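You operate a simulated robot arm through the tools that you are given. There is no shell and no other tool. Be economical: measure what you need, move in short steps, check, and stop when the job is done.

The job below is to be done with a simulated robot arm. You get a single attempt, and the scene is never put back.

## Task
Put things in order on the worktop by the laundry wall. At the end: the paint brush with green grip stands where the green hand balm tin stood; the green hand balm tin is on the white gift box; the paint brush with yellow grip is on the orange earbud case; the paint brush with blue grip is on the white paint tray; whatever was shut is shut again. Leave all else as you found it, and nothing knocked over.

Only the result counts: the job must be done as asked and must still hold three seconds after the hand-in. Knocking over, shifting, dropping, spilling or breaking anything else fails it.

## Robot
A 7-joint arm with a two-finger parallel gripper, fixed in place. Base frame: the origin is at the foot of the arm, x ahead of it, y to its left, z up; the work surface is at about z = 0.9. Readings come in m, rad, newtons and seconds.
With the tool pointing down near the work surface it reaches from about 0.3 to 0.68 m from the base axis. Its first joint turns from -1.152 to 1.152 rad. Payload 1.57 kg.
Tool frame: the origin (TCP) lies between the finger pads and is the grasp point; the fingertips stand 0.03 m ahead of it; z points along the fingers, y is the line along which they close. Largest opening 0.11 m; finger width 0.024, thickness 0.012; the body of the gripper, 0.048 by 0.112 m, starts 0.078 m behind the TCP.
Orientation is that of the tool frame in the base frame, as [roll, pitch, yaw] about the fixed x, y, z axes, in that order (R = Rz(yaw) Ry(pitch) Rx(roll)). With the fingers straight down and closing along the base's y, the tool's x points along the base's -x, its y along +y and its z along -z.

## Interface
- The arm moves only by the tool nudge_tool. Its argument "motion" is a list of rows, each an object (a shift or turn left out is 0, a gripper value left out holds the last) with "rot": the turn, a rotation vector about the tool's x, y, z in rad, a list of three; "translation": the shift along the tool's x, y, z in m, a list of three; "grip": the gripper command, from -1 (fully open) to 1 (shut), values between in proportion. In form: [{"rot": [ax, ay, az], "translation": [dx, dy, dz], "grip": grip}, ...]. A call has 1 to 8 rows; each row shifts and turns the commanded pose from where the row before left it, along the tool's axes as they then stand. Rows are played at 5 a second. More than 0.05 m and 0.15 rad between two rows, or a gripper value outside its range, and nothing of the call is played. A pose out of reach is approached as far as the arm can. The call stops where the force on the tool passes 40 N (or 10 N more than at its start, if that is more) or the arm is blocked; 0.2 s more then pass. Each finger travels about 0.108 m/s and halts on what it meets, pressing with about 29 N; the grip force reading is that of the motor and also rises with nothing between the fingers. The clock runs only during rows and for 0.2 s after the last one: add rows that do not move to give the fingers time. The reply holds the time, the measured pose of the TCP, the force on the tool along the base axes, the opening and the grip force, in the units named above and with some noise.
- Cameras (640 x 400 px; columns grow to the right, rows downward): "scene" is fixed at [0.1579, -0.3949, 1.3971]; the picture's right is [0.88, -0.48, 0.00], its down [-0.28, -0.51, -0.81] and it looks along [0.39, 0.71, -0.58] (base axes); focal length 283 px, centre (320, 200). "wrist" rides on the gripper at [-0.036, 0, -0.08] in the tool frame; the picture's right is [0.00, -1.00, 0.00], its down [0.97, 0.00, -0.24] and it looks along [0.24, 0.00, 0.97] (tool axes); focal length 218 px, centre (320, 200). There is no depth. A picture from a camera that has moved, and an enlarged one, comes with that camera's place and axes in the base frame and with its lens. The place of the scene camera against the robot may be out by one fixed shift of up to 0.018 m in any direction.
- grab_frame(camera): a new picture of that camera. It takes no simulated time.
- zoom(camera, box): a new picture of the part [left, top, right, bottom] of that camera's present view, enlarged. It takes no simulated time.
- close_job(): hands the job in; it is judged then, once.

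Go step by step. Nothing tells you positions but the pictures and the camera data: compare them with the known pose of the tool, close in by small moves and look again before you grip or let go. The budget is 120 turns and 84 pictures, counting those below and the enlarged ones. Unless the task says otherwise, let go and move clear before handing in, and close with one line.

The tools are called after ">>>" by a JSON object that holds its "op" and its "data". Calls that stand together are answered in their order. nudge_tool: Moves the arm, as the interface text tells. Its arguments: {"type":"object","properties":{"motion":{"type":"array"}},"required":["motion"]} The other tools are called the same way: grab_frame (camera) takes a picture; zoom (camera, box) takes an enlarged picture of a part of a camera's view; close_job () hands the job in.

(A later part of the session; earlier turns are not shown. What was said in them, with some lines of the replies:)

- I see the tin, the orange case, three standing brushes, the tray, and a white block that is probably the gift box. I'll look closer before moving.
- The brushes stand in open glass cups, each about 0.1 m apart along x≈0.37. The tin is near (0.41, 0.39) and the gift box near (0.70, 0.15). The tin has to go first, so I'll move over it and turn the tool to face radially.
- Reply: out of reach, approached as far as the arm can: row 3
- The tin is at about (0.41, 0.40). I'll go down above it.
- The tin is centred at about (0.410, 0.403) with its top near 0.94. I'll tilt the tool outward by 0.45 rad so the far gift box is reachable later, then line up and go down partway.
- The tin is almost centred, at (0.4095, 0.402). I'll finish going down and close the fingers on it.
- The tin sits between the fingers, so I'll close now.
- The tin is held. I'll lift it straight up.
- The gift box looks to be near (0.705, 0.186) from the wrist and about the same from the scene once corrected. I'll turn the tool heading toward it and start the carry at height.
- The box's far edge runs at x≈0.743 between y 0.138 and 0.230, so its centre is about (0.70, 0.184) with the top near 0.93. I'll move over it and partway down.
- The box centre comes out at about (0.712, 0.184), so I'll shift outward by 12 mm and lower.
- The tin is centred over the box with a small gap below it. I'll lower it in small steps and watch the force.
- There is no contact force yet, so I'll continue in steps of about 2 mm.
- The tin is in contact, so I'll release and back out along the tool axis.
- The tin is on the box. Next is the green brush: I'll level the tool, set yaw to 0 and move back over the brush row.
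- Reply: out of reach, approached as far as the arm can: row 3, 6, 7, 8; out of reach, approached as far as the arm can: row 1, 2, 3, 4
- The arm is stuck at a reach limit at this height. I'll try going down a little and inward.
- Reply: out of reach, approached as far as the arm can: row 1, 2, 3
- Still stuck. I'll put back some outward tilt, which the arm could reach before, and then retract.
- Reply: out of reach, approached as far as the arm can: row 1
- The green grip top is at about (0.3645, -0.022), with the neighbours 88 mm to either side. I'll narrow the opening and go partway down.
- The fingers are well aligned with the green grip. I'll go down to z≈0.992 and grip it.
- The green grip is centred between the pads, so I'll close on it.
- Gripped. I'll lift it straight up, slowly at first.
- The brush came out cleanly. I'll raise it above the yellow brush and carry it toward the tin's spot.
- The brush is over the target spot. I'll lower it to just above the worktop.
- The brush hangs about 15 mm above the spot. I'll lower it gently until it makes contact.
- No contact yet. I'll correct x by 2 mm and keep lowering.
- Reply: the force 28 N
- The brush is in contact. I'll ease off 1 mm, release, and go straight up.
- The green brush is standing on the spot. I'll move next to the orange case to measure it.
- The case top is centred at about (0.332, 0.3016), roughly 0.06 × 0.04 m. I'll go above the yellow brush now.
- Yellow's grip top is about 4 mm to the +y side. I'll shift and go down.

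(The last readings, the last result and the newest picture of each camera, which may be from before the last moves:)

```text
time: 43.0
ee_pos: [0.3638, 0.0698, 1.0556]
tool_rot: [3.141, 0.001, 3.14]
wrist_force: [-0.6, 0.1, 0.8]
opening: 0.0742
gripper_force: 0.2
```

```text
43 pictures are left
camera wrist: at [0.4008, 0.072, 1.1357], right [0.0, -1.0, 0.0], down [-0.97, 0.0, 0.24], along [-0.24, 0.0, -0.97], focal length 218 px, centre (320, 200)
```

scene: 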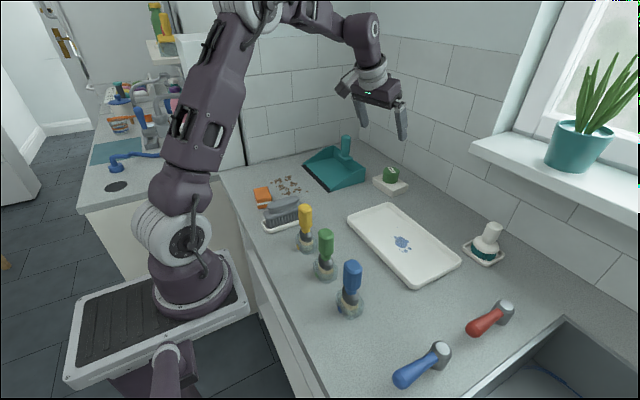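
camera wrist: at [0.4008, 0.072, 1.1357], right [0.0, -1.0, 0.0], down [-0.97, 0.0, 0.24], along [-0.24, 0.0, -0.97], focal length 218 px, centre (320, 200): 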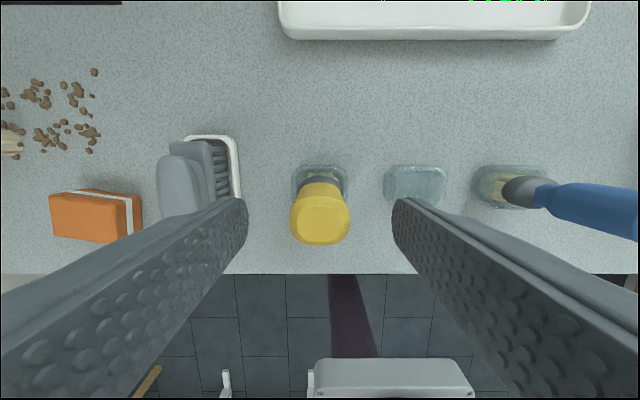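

It's centred. I'll go down, check, and close.

>>> {"op": "nudge_tool", "data": {"motion": [{"translation": [0, 0, 0.033]}, {"translation": [0, 0, 0.0295]}, {}, {"grip": 1}, {}, {}, {}]}}

>>> {"op": "grab_frame", "data": {"camera": "wrist"}}

>>> {"op": "zoom", "data": {"camera": "scene", "box": [250, 150, 380, 270]}}

```text
time: 44.6
ee_pos: [0.3659, 0.0694, 0.9942]
tool_rot: [-3.141, 0.0, -3.142]
wrist_force: [-0.2, 0.0, -0.3]
opening: 0.0328
gripper_force: 29.0
```

```text
42 pictures are left
camera wrist: at [0.4016, 0.0728, 1.0739], right [0.0, -1.0, 0.0], down [-0.97, 0.0, 0.24], along [-0.24, 0.0, -0.97], focal length 218 px, centre (320, 200)
```

wrist: 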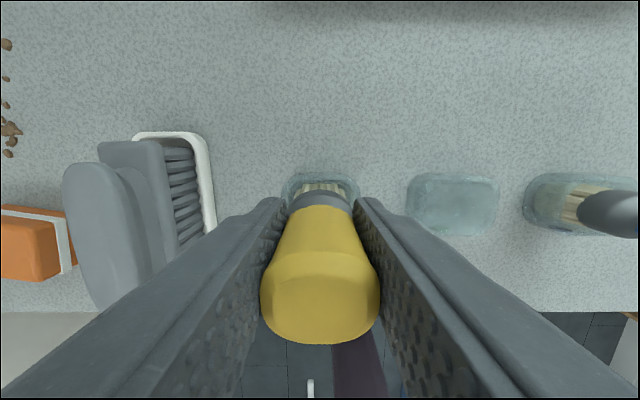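

```text
3.33 times, centred on (315, 210) of scene
camera zoom: at [0.1579, -0.3949, 1.3971], right [0.88, -0.48, 0.0], down [-0.28, -0.51, -0.81], along [0.39, 0.71, -0.58], focal length 944 px, centre (337, 167)
```

zoom: 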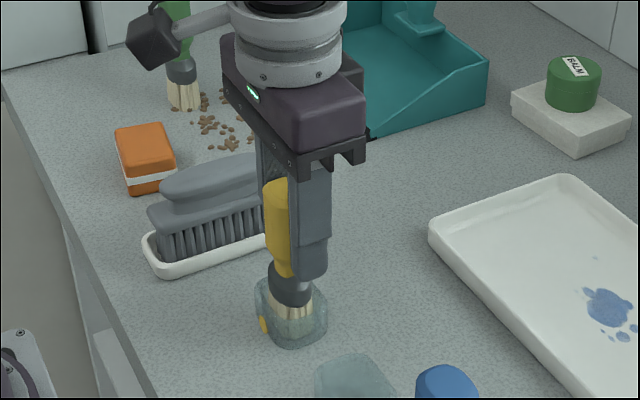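

Gripped. I'll lift it and carry it over to the orange case.

>>> {"op": "nudge_tool", "data": {"motion": [{"translation": [0, 0, -0.015]}, {"translation": [0, 0, -0.03]}, {"translation": [0, 0, -0.04]}, {"translation": [0, 0, -0.045]}, {"translation": [0.0068, 0.046, 0]}, {"translation": [0.0068, 0.046, 0]}, {"translation": [0.0068, 0.046, 0]}, {"translation": [0.0068, 0.046, 0]}]}}

>>> {"op": "nudge_tool", "data": {"motion": [{"translation": [0.0068, 0.046, 0]}, {}]}}

>>> {"op": "grab_frame", "data": {"camera": "wrist"}}

>>> {"op": "zoom", "data": {"camera": "scene", "box": [220, 100, 380, 260]}}

```text
time: 46.4
ee_pos: [0.3351, 0.2534, 1.1268]
tool_rot: [3.141, 0.0, -3.141]
wrist_force: [0.4, 0.3, -0.4]
opening: 0.0328
gripper_force: 28.9
```

```text
time: 47.0
ee_pos: [0.3284, 0.2995, 1.1262]
tool_rot: [3.141, -0.001, -3.142]
wrist_force: [-0.2, -0.8, -1.2]
opening: 0.0329
gripper_force: 29.0
```

```text
40 pictures are left
camera wrist: at [0.3654, 0.3015, 1.2059], right [0.0, -1.0, 0.0], down [-0.97, 0.0, 0.24], along [-0.24, 0.0, -0.97], focal length 218 px, centre (320, 200)
```

wrist: 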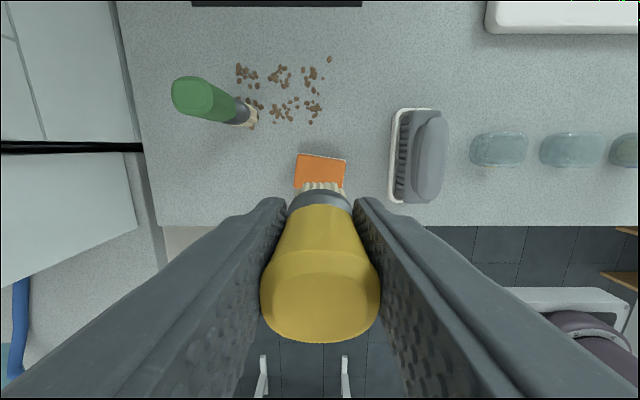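

```text
2.50 times, centred on (300, 180) of scene
camera zoom: at [0.1579, -0.3949, 1.3972], right [0.88, -0.48, 0.0], down [-0.28, -0.51, -0.81], along [0.39, 0.71, -0.58], focal length 708 px, centre (370, 250)
```

zoom: 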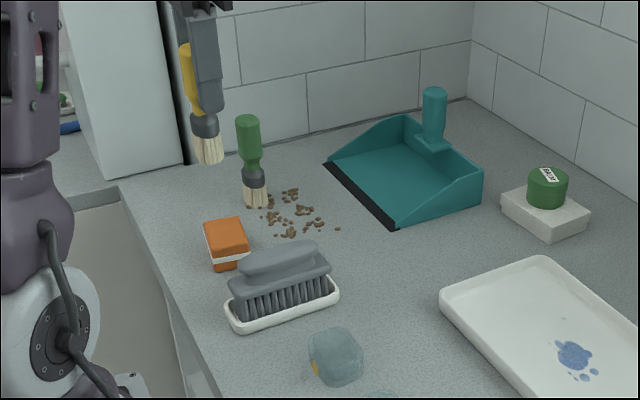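

The case centre is about (0.333, 0.300) in the camera frame. I'll shift +7 mm in x and lower to just above it.

>>> {"op": "nudge_tool", "data": {"motion": [{"translation": [-0.007, -0.0015, 0.03]}, {"translation": [0, 0, 0.04]}, {"translation": [0, 0, 0.022]}, {}]}}

>>> {"op": "grab_frame", "data": {"camera": "wrist"}}

>>> {"op": "zoom", "data": {"camera": "scene", "box": [240, 140, 310, 220]}}

```text
time: 48.0
ee_pos: [0.3378, 0.2961, 1.0317]
tool_rot: [-3.139, 0.0, -3.141]
wrist_force: [-0.4, 0.3, -0.8]
opening: 0.0327
gripper_force: 29.3
```

```text
38 pictures are left
camera wrist: at [0.3738, 0.298, 1.112], right [0.0, -1.0, 0.0], down [-0.97, 0.0, 0.24], along [-0.24, 0.0, -0.97], focal length 218 px, centre (320, 200)
```

wrist: 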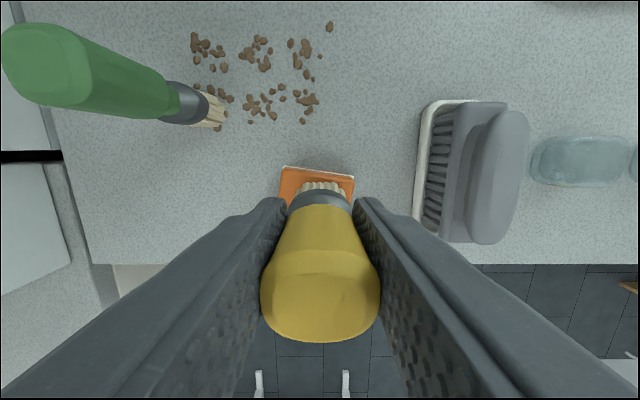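

```text
5.00 times, centred on (275, 180) of scene
camera zoom: at [0.1579, -0.3949, 1.3971], right [0.88, -0.48, 0.0], down [-0.28, -0.51, -0.81], along [0.39, 0.71, -0.58], focal length 1417 px, centre (545, 300)
```

zoom: 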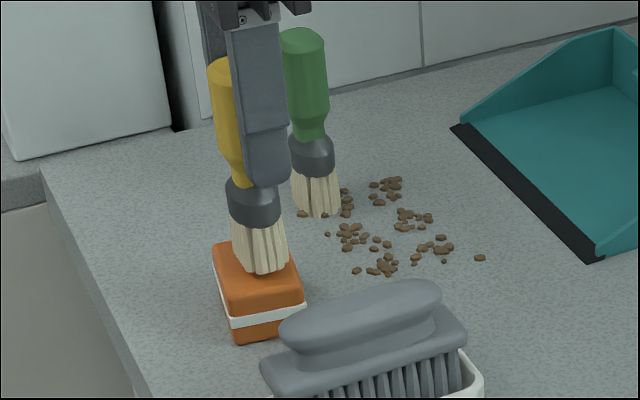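

The brush is well centred on the case. I'll lower it in fine steps.

>>> {"op": "nudge_tool", "data": {"motion": [{"translation": [0, 0, 0.006]}, {"translation": [0, 0, 0.003]}, {}]}}

>>> {"op": "nudge_tool", "data": {"motion": [{"translation": [0, 0, 0.002]}, {}]}}

>>> {"op": "nudge_tool", "data": {"motion": [{"translation": [0, 0, 0.0015]}, {}]}}

>>> {"op": "zoom", "data": {"camera": "scene", "box": [240, 150, 300, 210]}}

```text
time: 48.8
ee_pos: [0.3388, 0.2965, 1.0243]
tool_rot: [3.139, 0.002, -3.141]
wrist_force: [-0.7, -1.7, 28.8]
opening: 0.0328
gripper_force: 28.9
```

```text
time: 49.4
ee_pos: [0.3382, 0.2962, 1.0218]
tool_rot: [3.14, 0.002, 3.141]
wrist_force: [1.7, 1.5, 29.2]
opening: 0.033
gripper_force: 29.0
```

```text
time: 50.0
ee_pos: [0.3377, 0.2956, 1.0218]
tool_rot: [3.14, 0.002, 3.141]
wrist_force: [-0.4, 1.9, 40.1]
opening: 0.0333
gripper_force: 29.7
```

```text
6.67 times, centred on (270, 180) of scene
camera zoom: at [0.1575, -0.3952, 1.3971], right [0.88, -0.48, 0.0], down [-0.28, -0.51, -0.81], along [0.39, 0.71, -0.58], focal length 1889 px, centre (653, 333)
```

zoom: 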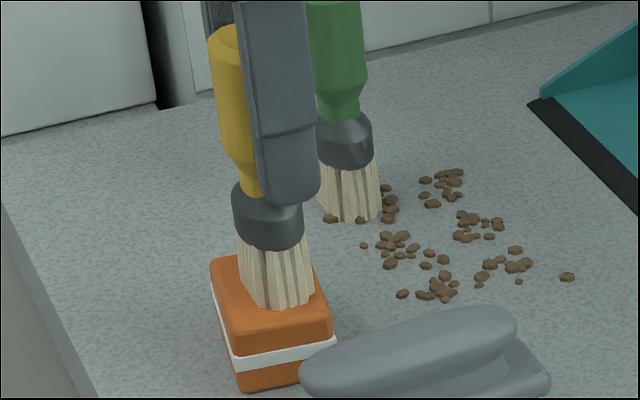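

It's in contact but pressed too hard, so I'll ease off before releasing.

>>> {"op": "nudge_tool", "data": {"motion": [{"translation": [0, 0, -0.002]}, {}]}}

```text
time: 50.6
ee_pos: [0.338, 0.2967, 1.0218]
tool_rot: [-3.139, -0.002, -3.142]
wrist_force: [0.2, 1.6, -1.0]
opening: 0.0329
gripper_force: 28.8
```

>>> {"op": "nudge_tool", "data": {"motion": [{"translation": [0, 0, 0.0006]}, {}]}}

```text
time: 51.2
ee_pos: [0.3381, 0.296, 1.0218]
tool_rot: [3.141, 0.001, 3.141]
wrist_force: [0.1, -0.8, -0.3]
opening: 0.033
gripper_force: 29.2
```

>>> {"op": "nudge_tool", "data": {"motion": [{"translation": [0, 0, 0.0006]}, {}]}}

```text
time: 51.8
ee_pos: [0.3381, 0.2952, 1.0205]
tool_rot: [-3.141, 0.001, -3.142]
wrist_force: [-0.4, 0.1, -0.2]
opening: 0.0332
gripper_force: 28.6
```

>>> {"op": "nudge_tool", "data": {"motion": [{"translation": [0, 0, 0.0005]}, {}]}}

```text
time: 52.4
ee_pos: [0.3373, 0.2962, 1.0201]
tool_rot: [3.14, 0.0, -3.141]
wrist_force: [-0.7, -0.7, -1.6]
opening: 0.0329
gripper_force: 28.9
```

>>> {"op": "nudge_tool", "data": {"motion": [{"translation": [0, 0, 0.0007]}, {}]}}

>>> {"op": "zoom", "data": {"camera": "scene", "box": [240, 150, 300, 210]}}

```text
time: 53.0
ee_pos: [0.3372, 0.2961, 1.0205]
tool_rot: [-3.141, 0.001, -3.14]
wrist_force: [-0.7, -2.9, 10.9]
opening: 0.0328
gripper_force: 29.4
```

```text
6.67 times, centred on (270, 180) of scene
camera zoom: at [0.1578, -0.3951, 1.3971], right [0.88, -0.48, 0.0], down [-0.28, -0.51, -0.81], along [0.39, 0.71, -0.58], focal length 1889 px, centre (653, 333)
```

zoom: 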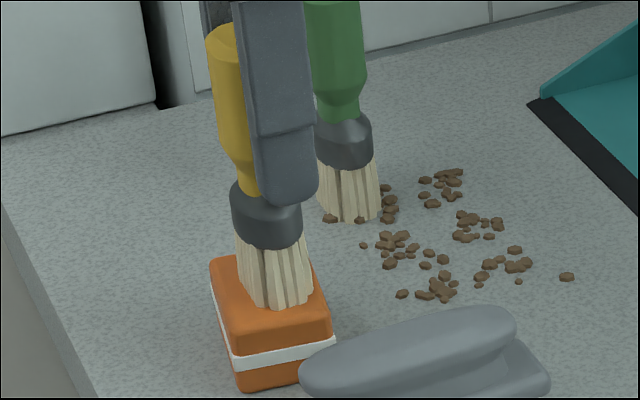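

There is light contact now. I'll release and go straight up.

>>> {"op": "nudge_tool", "data": {"motion": [{"grip": 0.3}, {"grip": 0}, {"grip": -0.35}, {}, {"translation": [0, 0, -0.03]}, {"translation": [0, 0, -0.04]}, {"translation": [0, 0, -0.05]}, {}]}}

>>> {"op": "zoom", "data": {"camera": "scene", "box": [230, 110, 350, 230]}}

```text
time: 54.8
ee_pos: [0.3371, 0.2933, 1.1377]
tool_rot: [-3.142, 0.0, -3.141]
wrist_force: [1.0, -0.3, 0.3]
opening: 0.0742
gripper_force: 0.1
```

```text
3.33 times, centred on (290, 170) of scene
camera zoom: at [0.1579, -0.3949, 1.3971], right [0.88, -0.48, 0.0], down [-0.28, -0.51, -0.81], along [0.39, 0.71, -0.58], focal length 944 px, centre (420, 300)
```

zoom: 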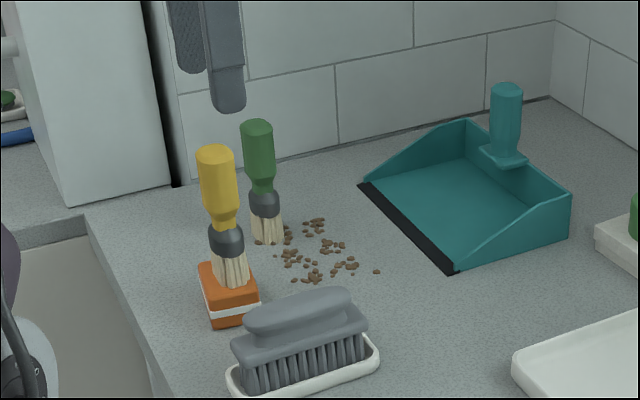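

The yellow brush stands on the case. Next I'll move to the blue brush.

>>> {"op": "nudge_tool", "data": {"motion": [{"translation": [-0.003, -0.0451, 0]}, {"translation": [-0.003, -0.0451, 0]}, {"translation": [-0.003, -0.0451, 0]}, {"translation": [-0.003, -0.0451, 0]}, {"translation": [-0.003, -0.0451, 0]}, {"translation": [-0.003, -0.0451, 0]}, {"translation": [-0.003, -0.0451, 0]}, {"translation": [-0.003, -0.0451, 0]}]}}

>>> {"op": "nudge_tool", "data": {"motion": [{"translation": [-0.003, -0.0451, 0]}, {}]}}

>>> {"op": "grab_frame", "data": {"camera": "wrist"}}

```text
time: 56.6
ee_pos: [0.3606, -0.0693, 1.1422]
tool_rot: [-3.141, 0.002, -3.142]
wrist_force: [0.3, -0.3, 0.0]
opening: 0.0743
gripper_force: 0.0
```

```text
time: 57.2
ee_pos: [0.3636, -0.1136, 1.1404]
tool_rot: [-3.141, 0.002, 3.142]
wrist_force: [0.3, 0.4, -0.2]
opening: 0.0742
gripper_force: 0.1
```

```text
33 pictures are left
camera wrist: at [0.4006, -0.1118, 1.2205], right [0.0, -1.0, 0.0], down [-0.97, 0.0, 0.24], along [-0.24, 0.0, -0.97], focal length 218 px, centre (320, 200)
```

wrist: 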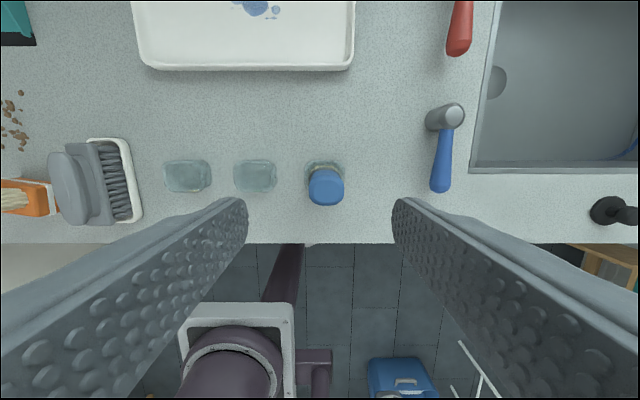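

Blue is about 5 mm to the -y side. I'll correct and go down.

>>> {"op": "nudge_tool", "data": {"motion": [{"translation": [-0.001, -0.005, 0.045]}, {"translation": [0, 0, 0.04]}, {}]}}

>>> {"op": "grab_frame", "data": {"camera": "wrist"}}

```text
time: 58.0
ee_pos: [0.3632, -0.1156, 1.0544]
tool_rot: [-3.141, 0.0, -3.14]
wrist_force: [-0.2, 0.2, -0.9]
opening: 0.0742
gripper_force: 0.1
```

```text
32 pictures are left
camera wrist: at [0.4004, -0.1142, 1.1351], right [0.0, -1.0, 0.0], down [-0.97, 0.0, 0.24], along [-0.24, 0.0, -0.97], focal length 218 px, centre (320, 200)
```

wrist: 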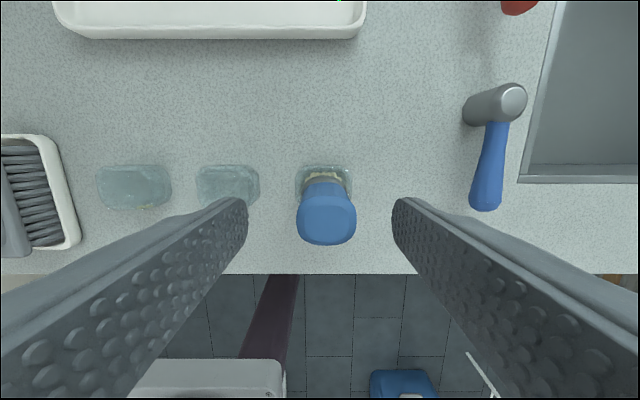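

>>> {"op": "nudge_tool", "data": {"motion": [{"translation": [-0.001, -0.003, 0.032]}, {"translation": [0, 0, 0.029]}, {}, {"grip": 1}, {}, {}, {}]}}

>>> {"op": "grab_frame", "data": {"camera": "wrist"}}

```text
time: 59.6
ee_pos: [0.3652, -0.12, 0.994]
tool_rot: [-3.141, 0.0, 3.14]
wrist_force: [-0.2, -0.3, 0.9]
opening: 0.0325
gripper_force: 28.4
```

```text
31 pictures are left
camera wrist: at [0.4011, -0.1178, 1.0747], right [0.0, -1.0, 0.0], down [-0.97, 0.0, 0.24], along [-0.24, 0.0, -0.97], focal length 218 px, centre (320, 200)
```

wrist: 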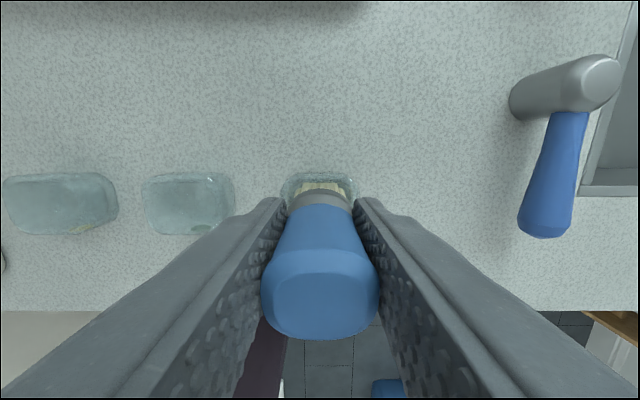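

Gripped. I'll lift it and carry it over the clear left half of the tray.

>>> {"op": "nudge_tool", "data": {"motion": [{"translation": [0, 0, -0.015]}, {"translation": [0, 0, -0.035]}, {"translation": [0, 0, -0.04]}, {"translation": [-0.0325, 0.025, 0]}, {"translation": [-0.0325, 0.025, 0]}, {"translation": [-0.0325, 0.025, 0]}, {"translation": [-0.0325, 0.025, 0]}, {"translation": [-0.0325, 0.025, 0]}]}}

>>> {"op": "nudge_tool", "data": {"motion": [{"translation": [-0.0325, 0.025, 0]}, {}]}}

>>> {"op": "grab_frame", "data": {"camera": "wrist"}}

>>> {"op": "grab_frame", "data": {"camera": "scene"}}

```text
time: 61.4
ee_pos: [0.5289, 0.0064, 1.0817]
tool_rot: [-3.141, 0.0, 3.139]
wrist_force: [0.3, 0.3, -0.3]
opening: 0.0326
gripper_force: 28.9
```

```text
time: 62.0
ee_pos: [0.5605, 0.0293, 1.0825]
tool_rot: [3.142, 0.0, -3.14]
wrist_force: [1.4, 0.0, -0.6]
opening: 0.0326
gripper_force: 28.9
```

```text
30 pictures are left
camera wrist: at [0.5979, 0.0326, 1.1618], right [0.0, -1.0, 0.0], down [-0.97, 0.0, 0.24], along [-0.24, 0.0, -0.97], focal length 218 px, centre (320, 200)
```

wrist: 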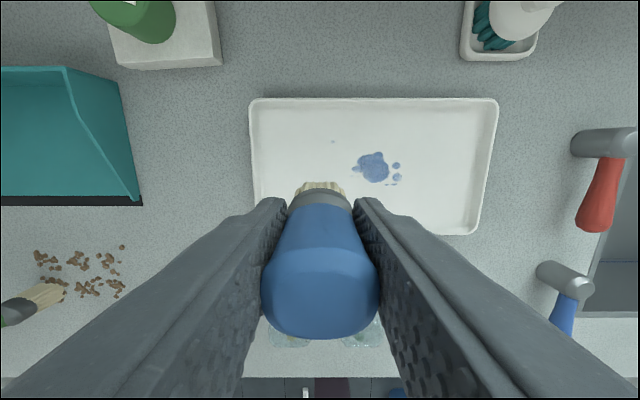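

```text
29 pictures are left
```

scene: 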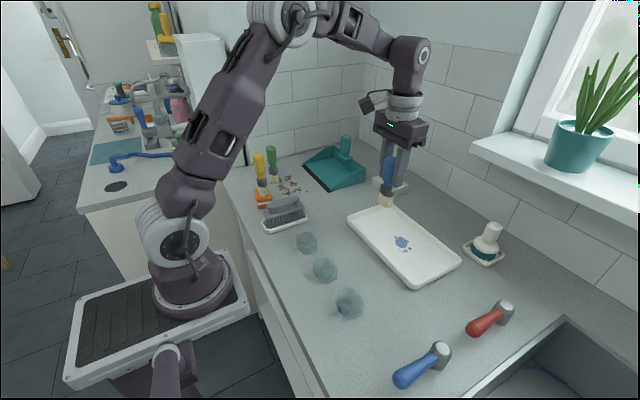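

The brush is over the flat part of the tray, clear of the rim and the paint mark. I'll lower it.

>>> {"op": "nudge_tool", "data": {"motion": [{"translation": [-0.006, 0, 0.04]}, {"translation": [0, 0, 0.035]}, {}]}}

>>> {"op": "zoom", "data": {"camera": "scene", "box": [340, 150, 460, 270]}}

```text
time: 62.8
ee_pos: [0.5661, 0.0339, 1.0073]
tool_rot: [3.141, -0.001, -3.141]
wrist_force: [0.3, -1.0, -0.4]
opening: 0.0327
gripper_force: 28.8
```

```text
3.33 times, centred on (400, 210) of scene
camera zoom: at [0.1579, -0.3949, 1.3971], right [0.88, -0.48, 0.0], down [-0.28, -0.51, -0.81], along [0.39, 0.71, -0.58], focal length 944 px, centre (53, 167)
```

zoom: 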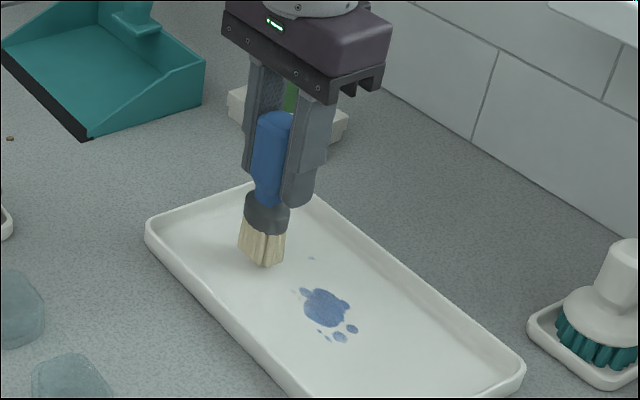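

>>> {"op": "nudge_tool", "data": {"motion": [{"translation": [0, 0, 0.006]}, {"translation": [0, 0, 0.003]}, {}]}}

```text
time: 63.6
ee_pos: [0.5667, 0.0332, 0.9972]
tool_rot: [3.141, 0.0, -3.14]
wrist_force: [0.7, 1.3, -0.8]
opening: 0.0326
gripper_force: 28.8
```

No contact yet, so I'll continue in small steps.

>>> {"op": "nudge_tool", "data": {"motion": [{"translation": [0, 0, 0.002]}, {}]}}

```text
time: 64.2
ee_pos: [0.5665, 0.032, 0.9973]
tool_rot: [3.141, -0.002, -3.141]
wrist_force: [-0.4, -0.5, -0.7]
opening: 0.0329
gripper_force: 28.8
```

>>> {"op": "nudge_tool", "data": {"motion": [{"translation": [0, 0, 0.002]}, {}]}}

```text
time: 64.8
ee_pos: [0.567, 0.033, 0.9953]
tool_rot: [3.141, -0.001, -3.141]
wrist_force: [-0.5, -0.1, -0.1]
opening: 0.0327
gripper_force: 29.2
```

>>> {"op": "nudge_tool", "data": {"motion": [{"translation": [0, 0, 0.0015]}, {}]}}

```text
time: 65.4
ee_pos: [0.5666, 0.0324, 0.9944]
tool_rot: [3.141, 0.005, -3.14]
wrist_force: [0.2, 0.8, 21.5]
opening: 0.0328
gripper_force: 29.2
```

It's in contact with the tray floor. I'll ease off slightly, release and go straight up.

>>> {"op": "nudge_tool", "data": {"motion": [{"translation": [0, 0, -0.0007]}, {"grip": 0.3}, {"grip": 0}, {"grip": -0.4}, {}, {"translation": [0, 0, -0.03]}, {"translation": [0, 0, -0.04]}, {"translation": [0.01, 0, -0.03]}]}}

>>> {"op": "grab_frame", "data": {"camera": "scene"}}

>>> {"op": "grab_frame", "data": {"camera": "wrist"}}

```text
time: 67.2
ee_pos: [0.5583, 0.0324, 1.0966]
tool_rot: [3.14, 0.0, 3.141]
wrist_force: [0.5, 0.7, -0.4]
opening: 0.0771
gripper_force: 0.1
```

```text
27 pictures are left
```

scene: 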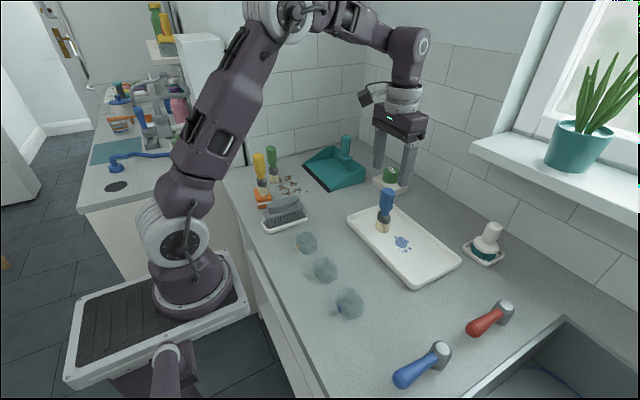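

```text
26 pictures are left
camera wrist: at [0.5948, 0.0349, 1.1758], right [0.0, -1.0, 0.0], down [-0.97, 0.0, 0.24], along [-0.24, 0.0, -0.97], focal length 218 px, centre (320, 200)
```

wrist: 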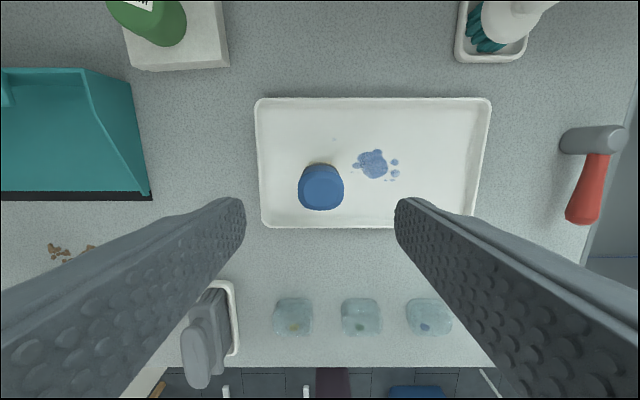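

All three brushes stand upright in place and the tin is on the box, with nothing else disturbed. I'll lift the arm clear and take a last look.

>>> {"op": "nudge_tool", "data": {"motion": [{"translation": [0.02, 0, -0.03]}, {"translation": [0.03, 0, -0.02]}, {}, {}]}}

>>> {"op": "zoom", "data": {"camera": "scene", "box": [230, 120, 470, 320]}}

```text
time: 68.2
ee_pos: [0.506, 0.0314, 1.1456]
tool_rot: [-3.141, -0.001, 3.14]
wrist_force: [0.5, 0.5, 0.2]
opening: 0.0769
gripper_force: 0.1
```

```text
2.00 times, centred on (350, 220) of scene
camera zoom: at [0.1579, -0.3949, 1.3971], right [0.88, -0.48, 0.0], down [-0.28, -0.51, -0.81], along [0.39, 0.71, -0.58], focal length 567 px, centre (260, 160)
```

zoom: 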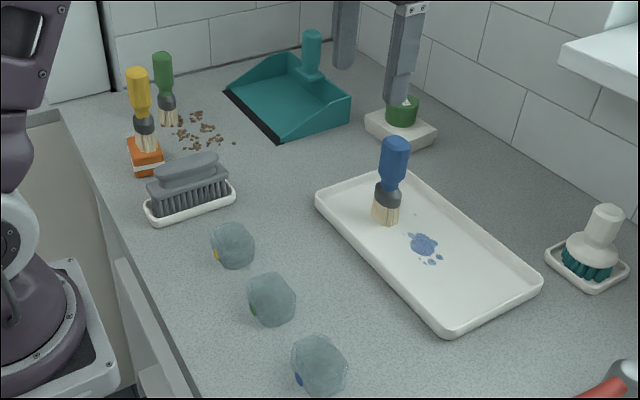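

Everything is in place and the arm is clear, so I'll hand in.

>>> {"op": "close_job", "data": {}}

```text
The job is handed in.
```

I handed the job in with everything placed as asked: the green brush stands where the tin stood, the tin is on the gift box, the yellow brush is on the earbud case and the blue brush is on the tray. I opened nothing, and the last picture shows nothing knocked over or moved.
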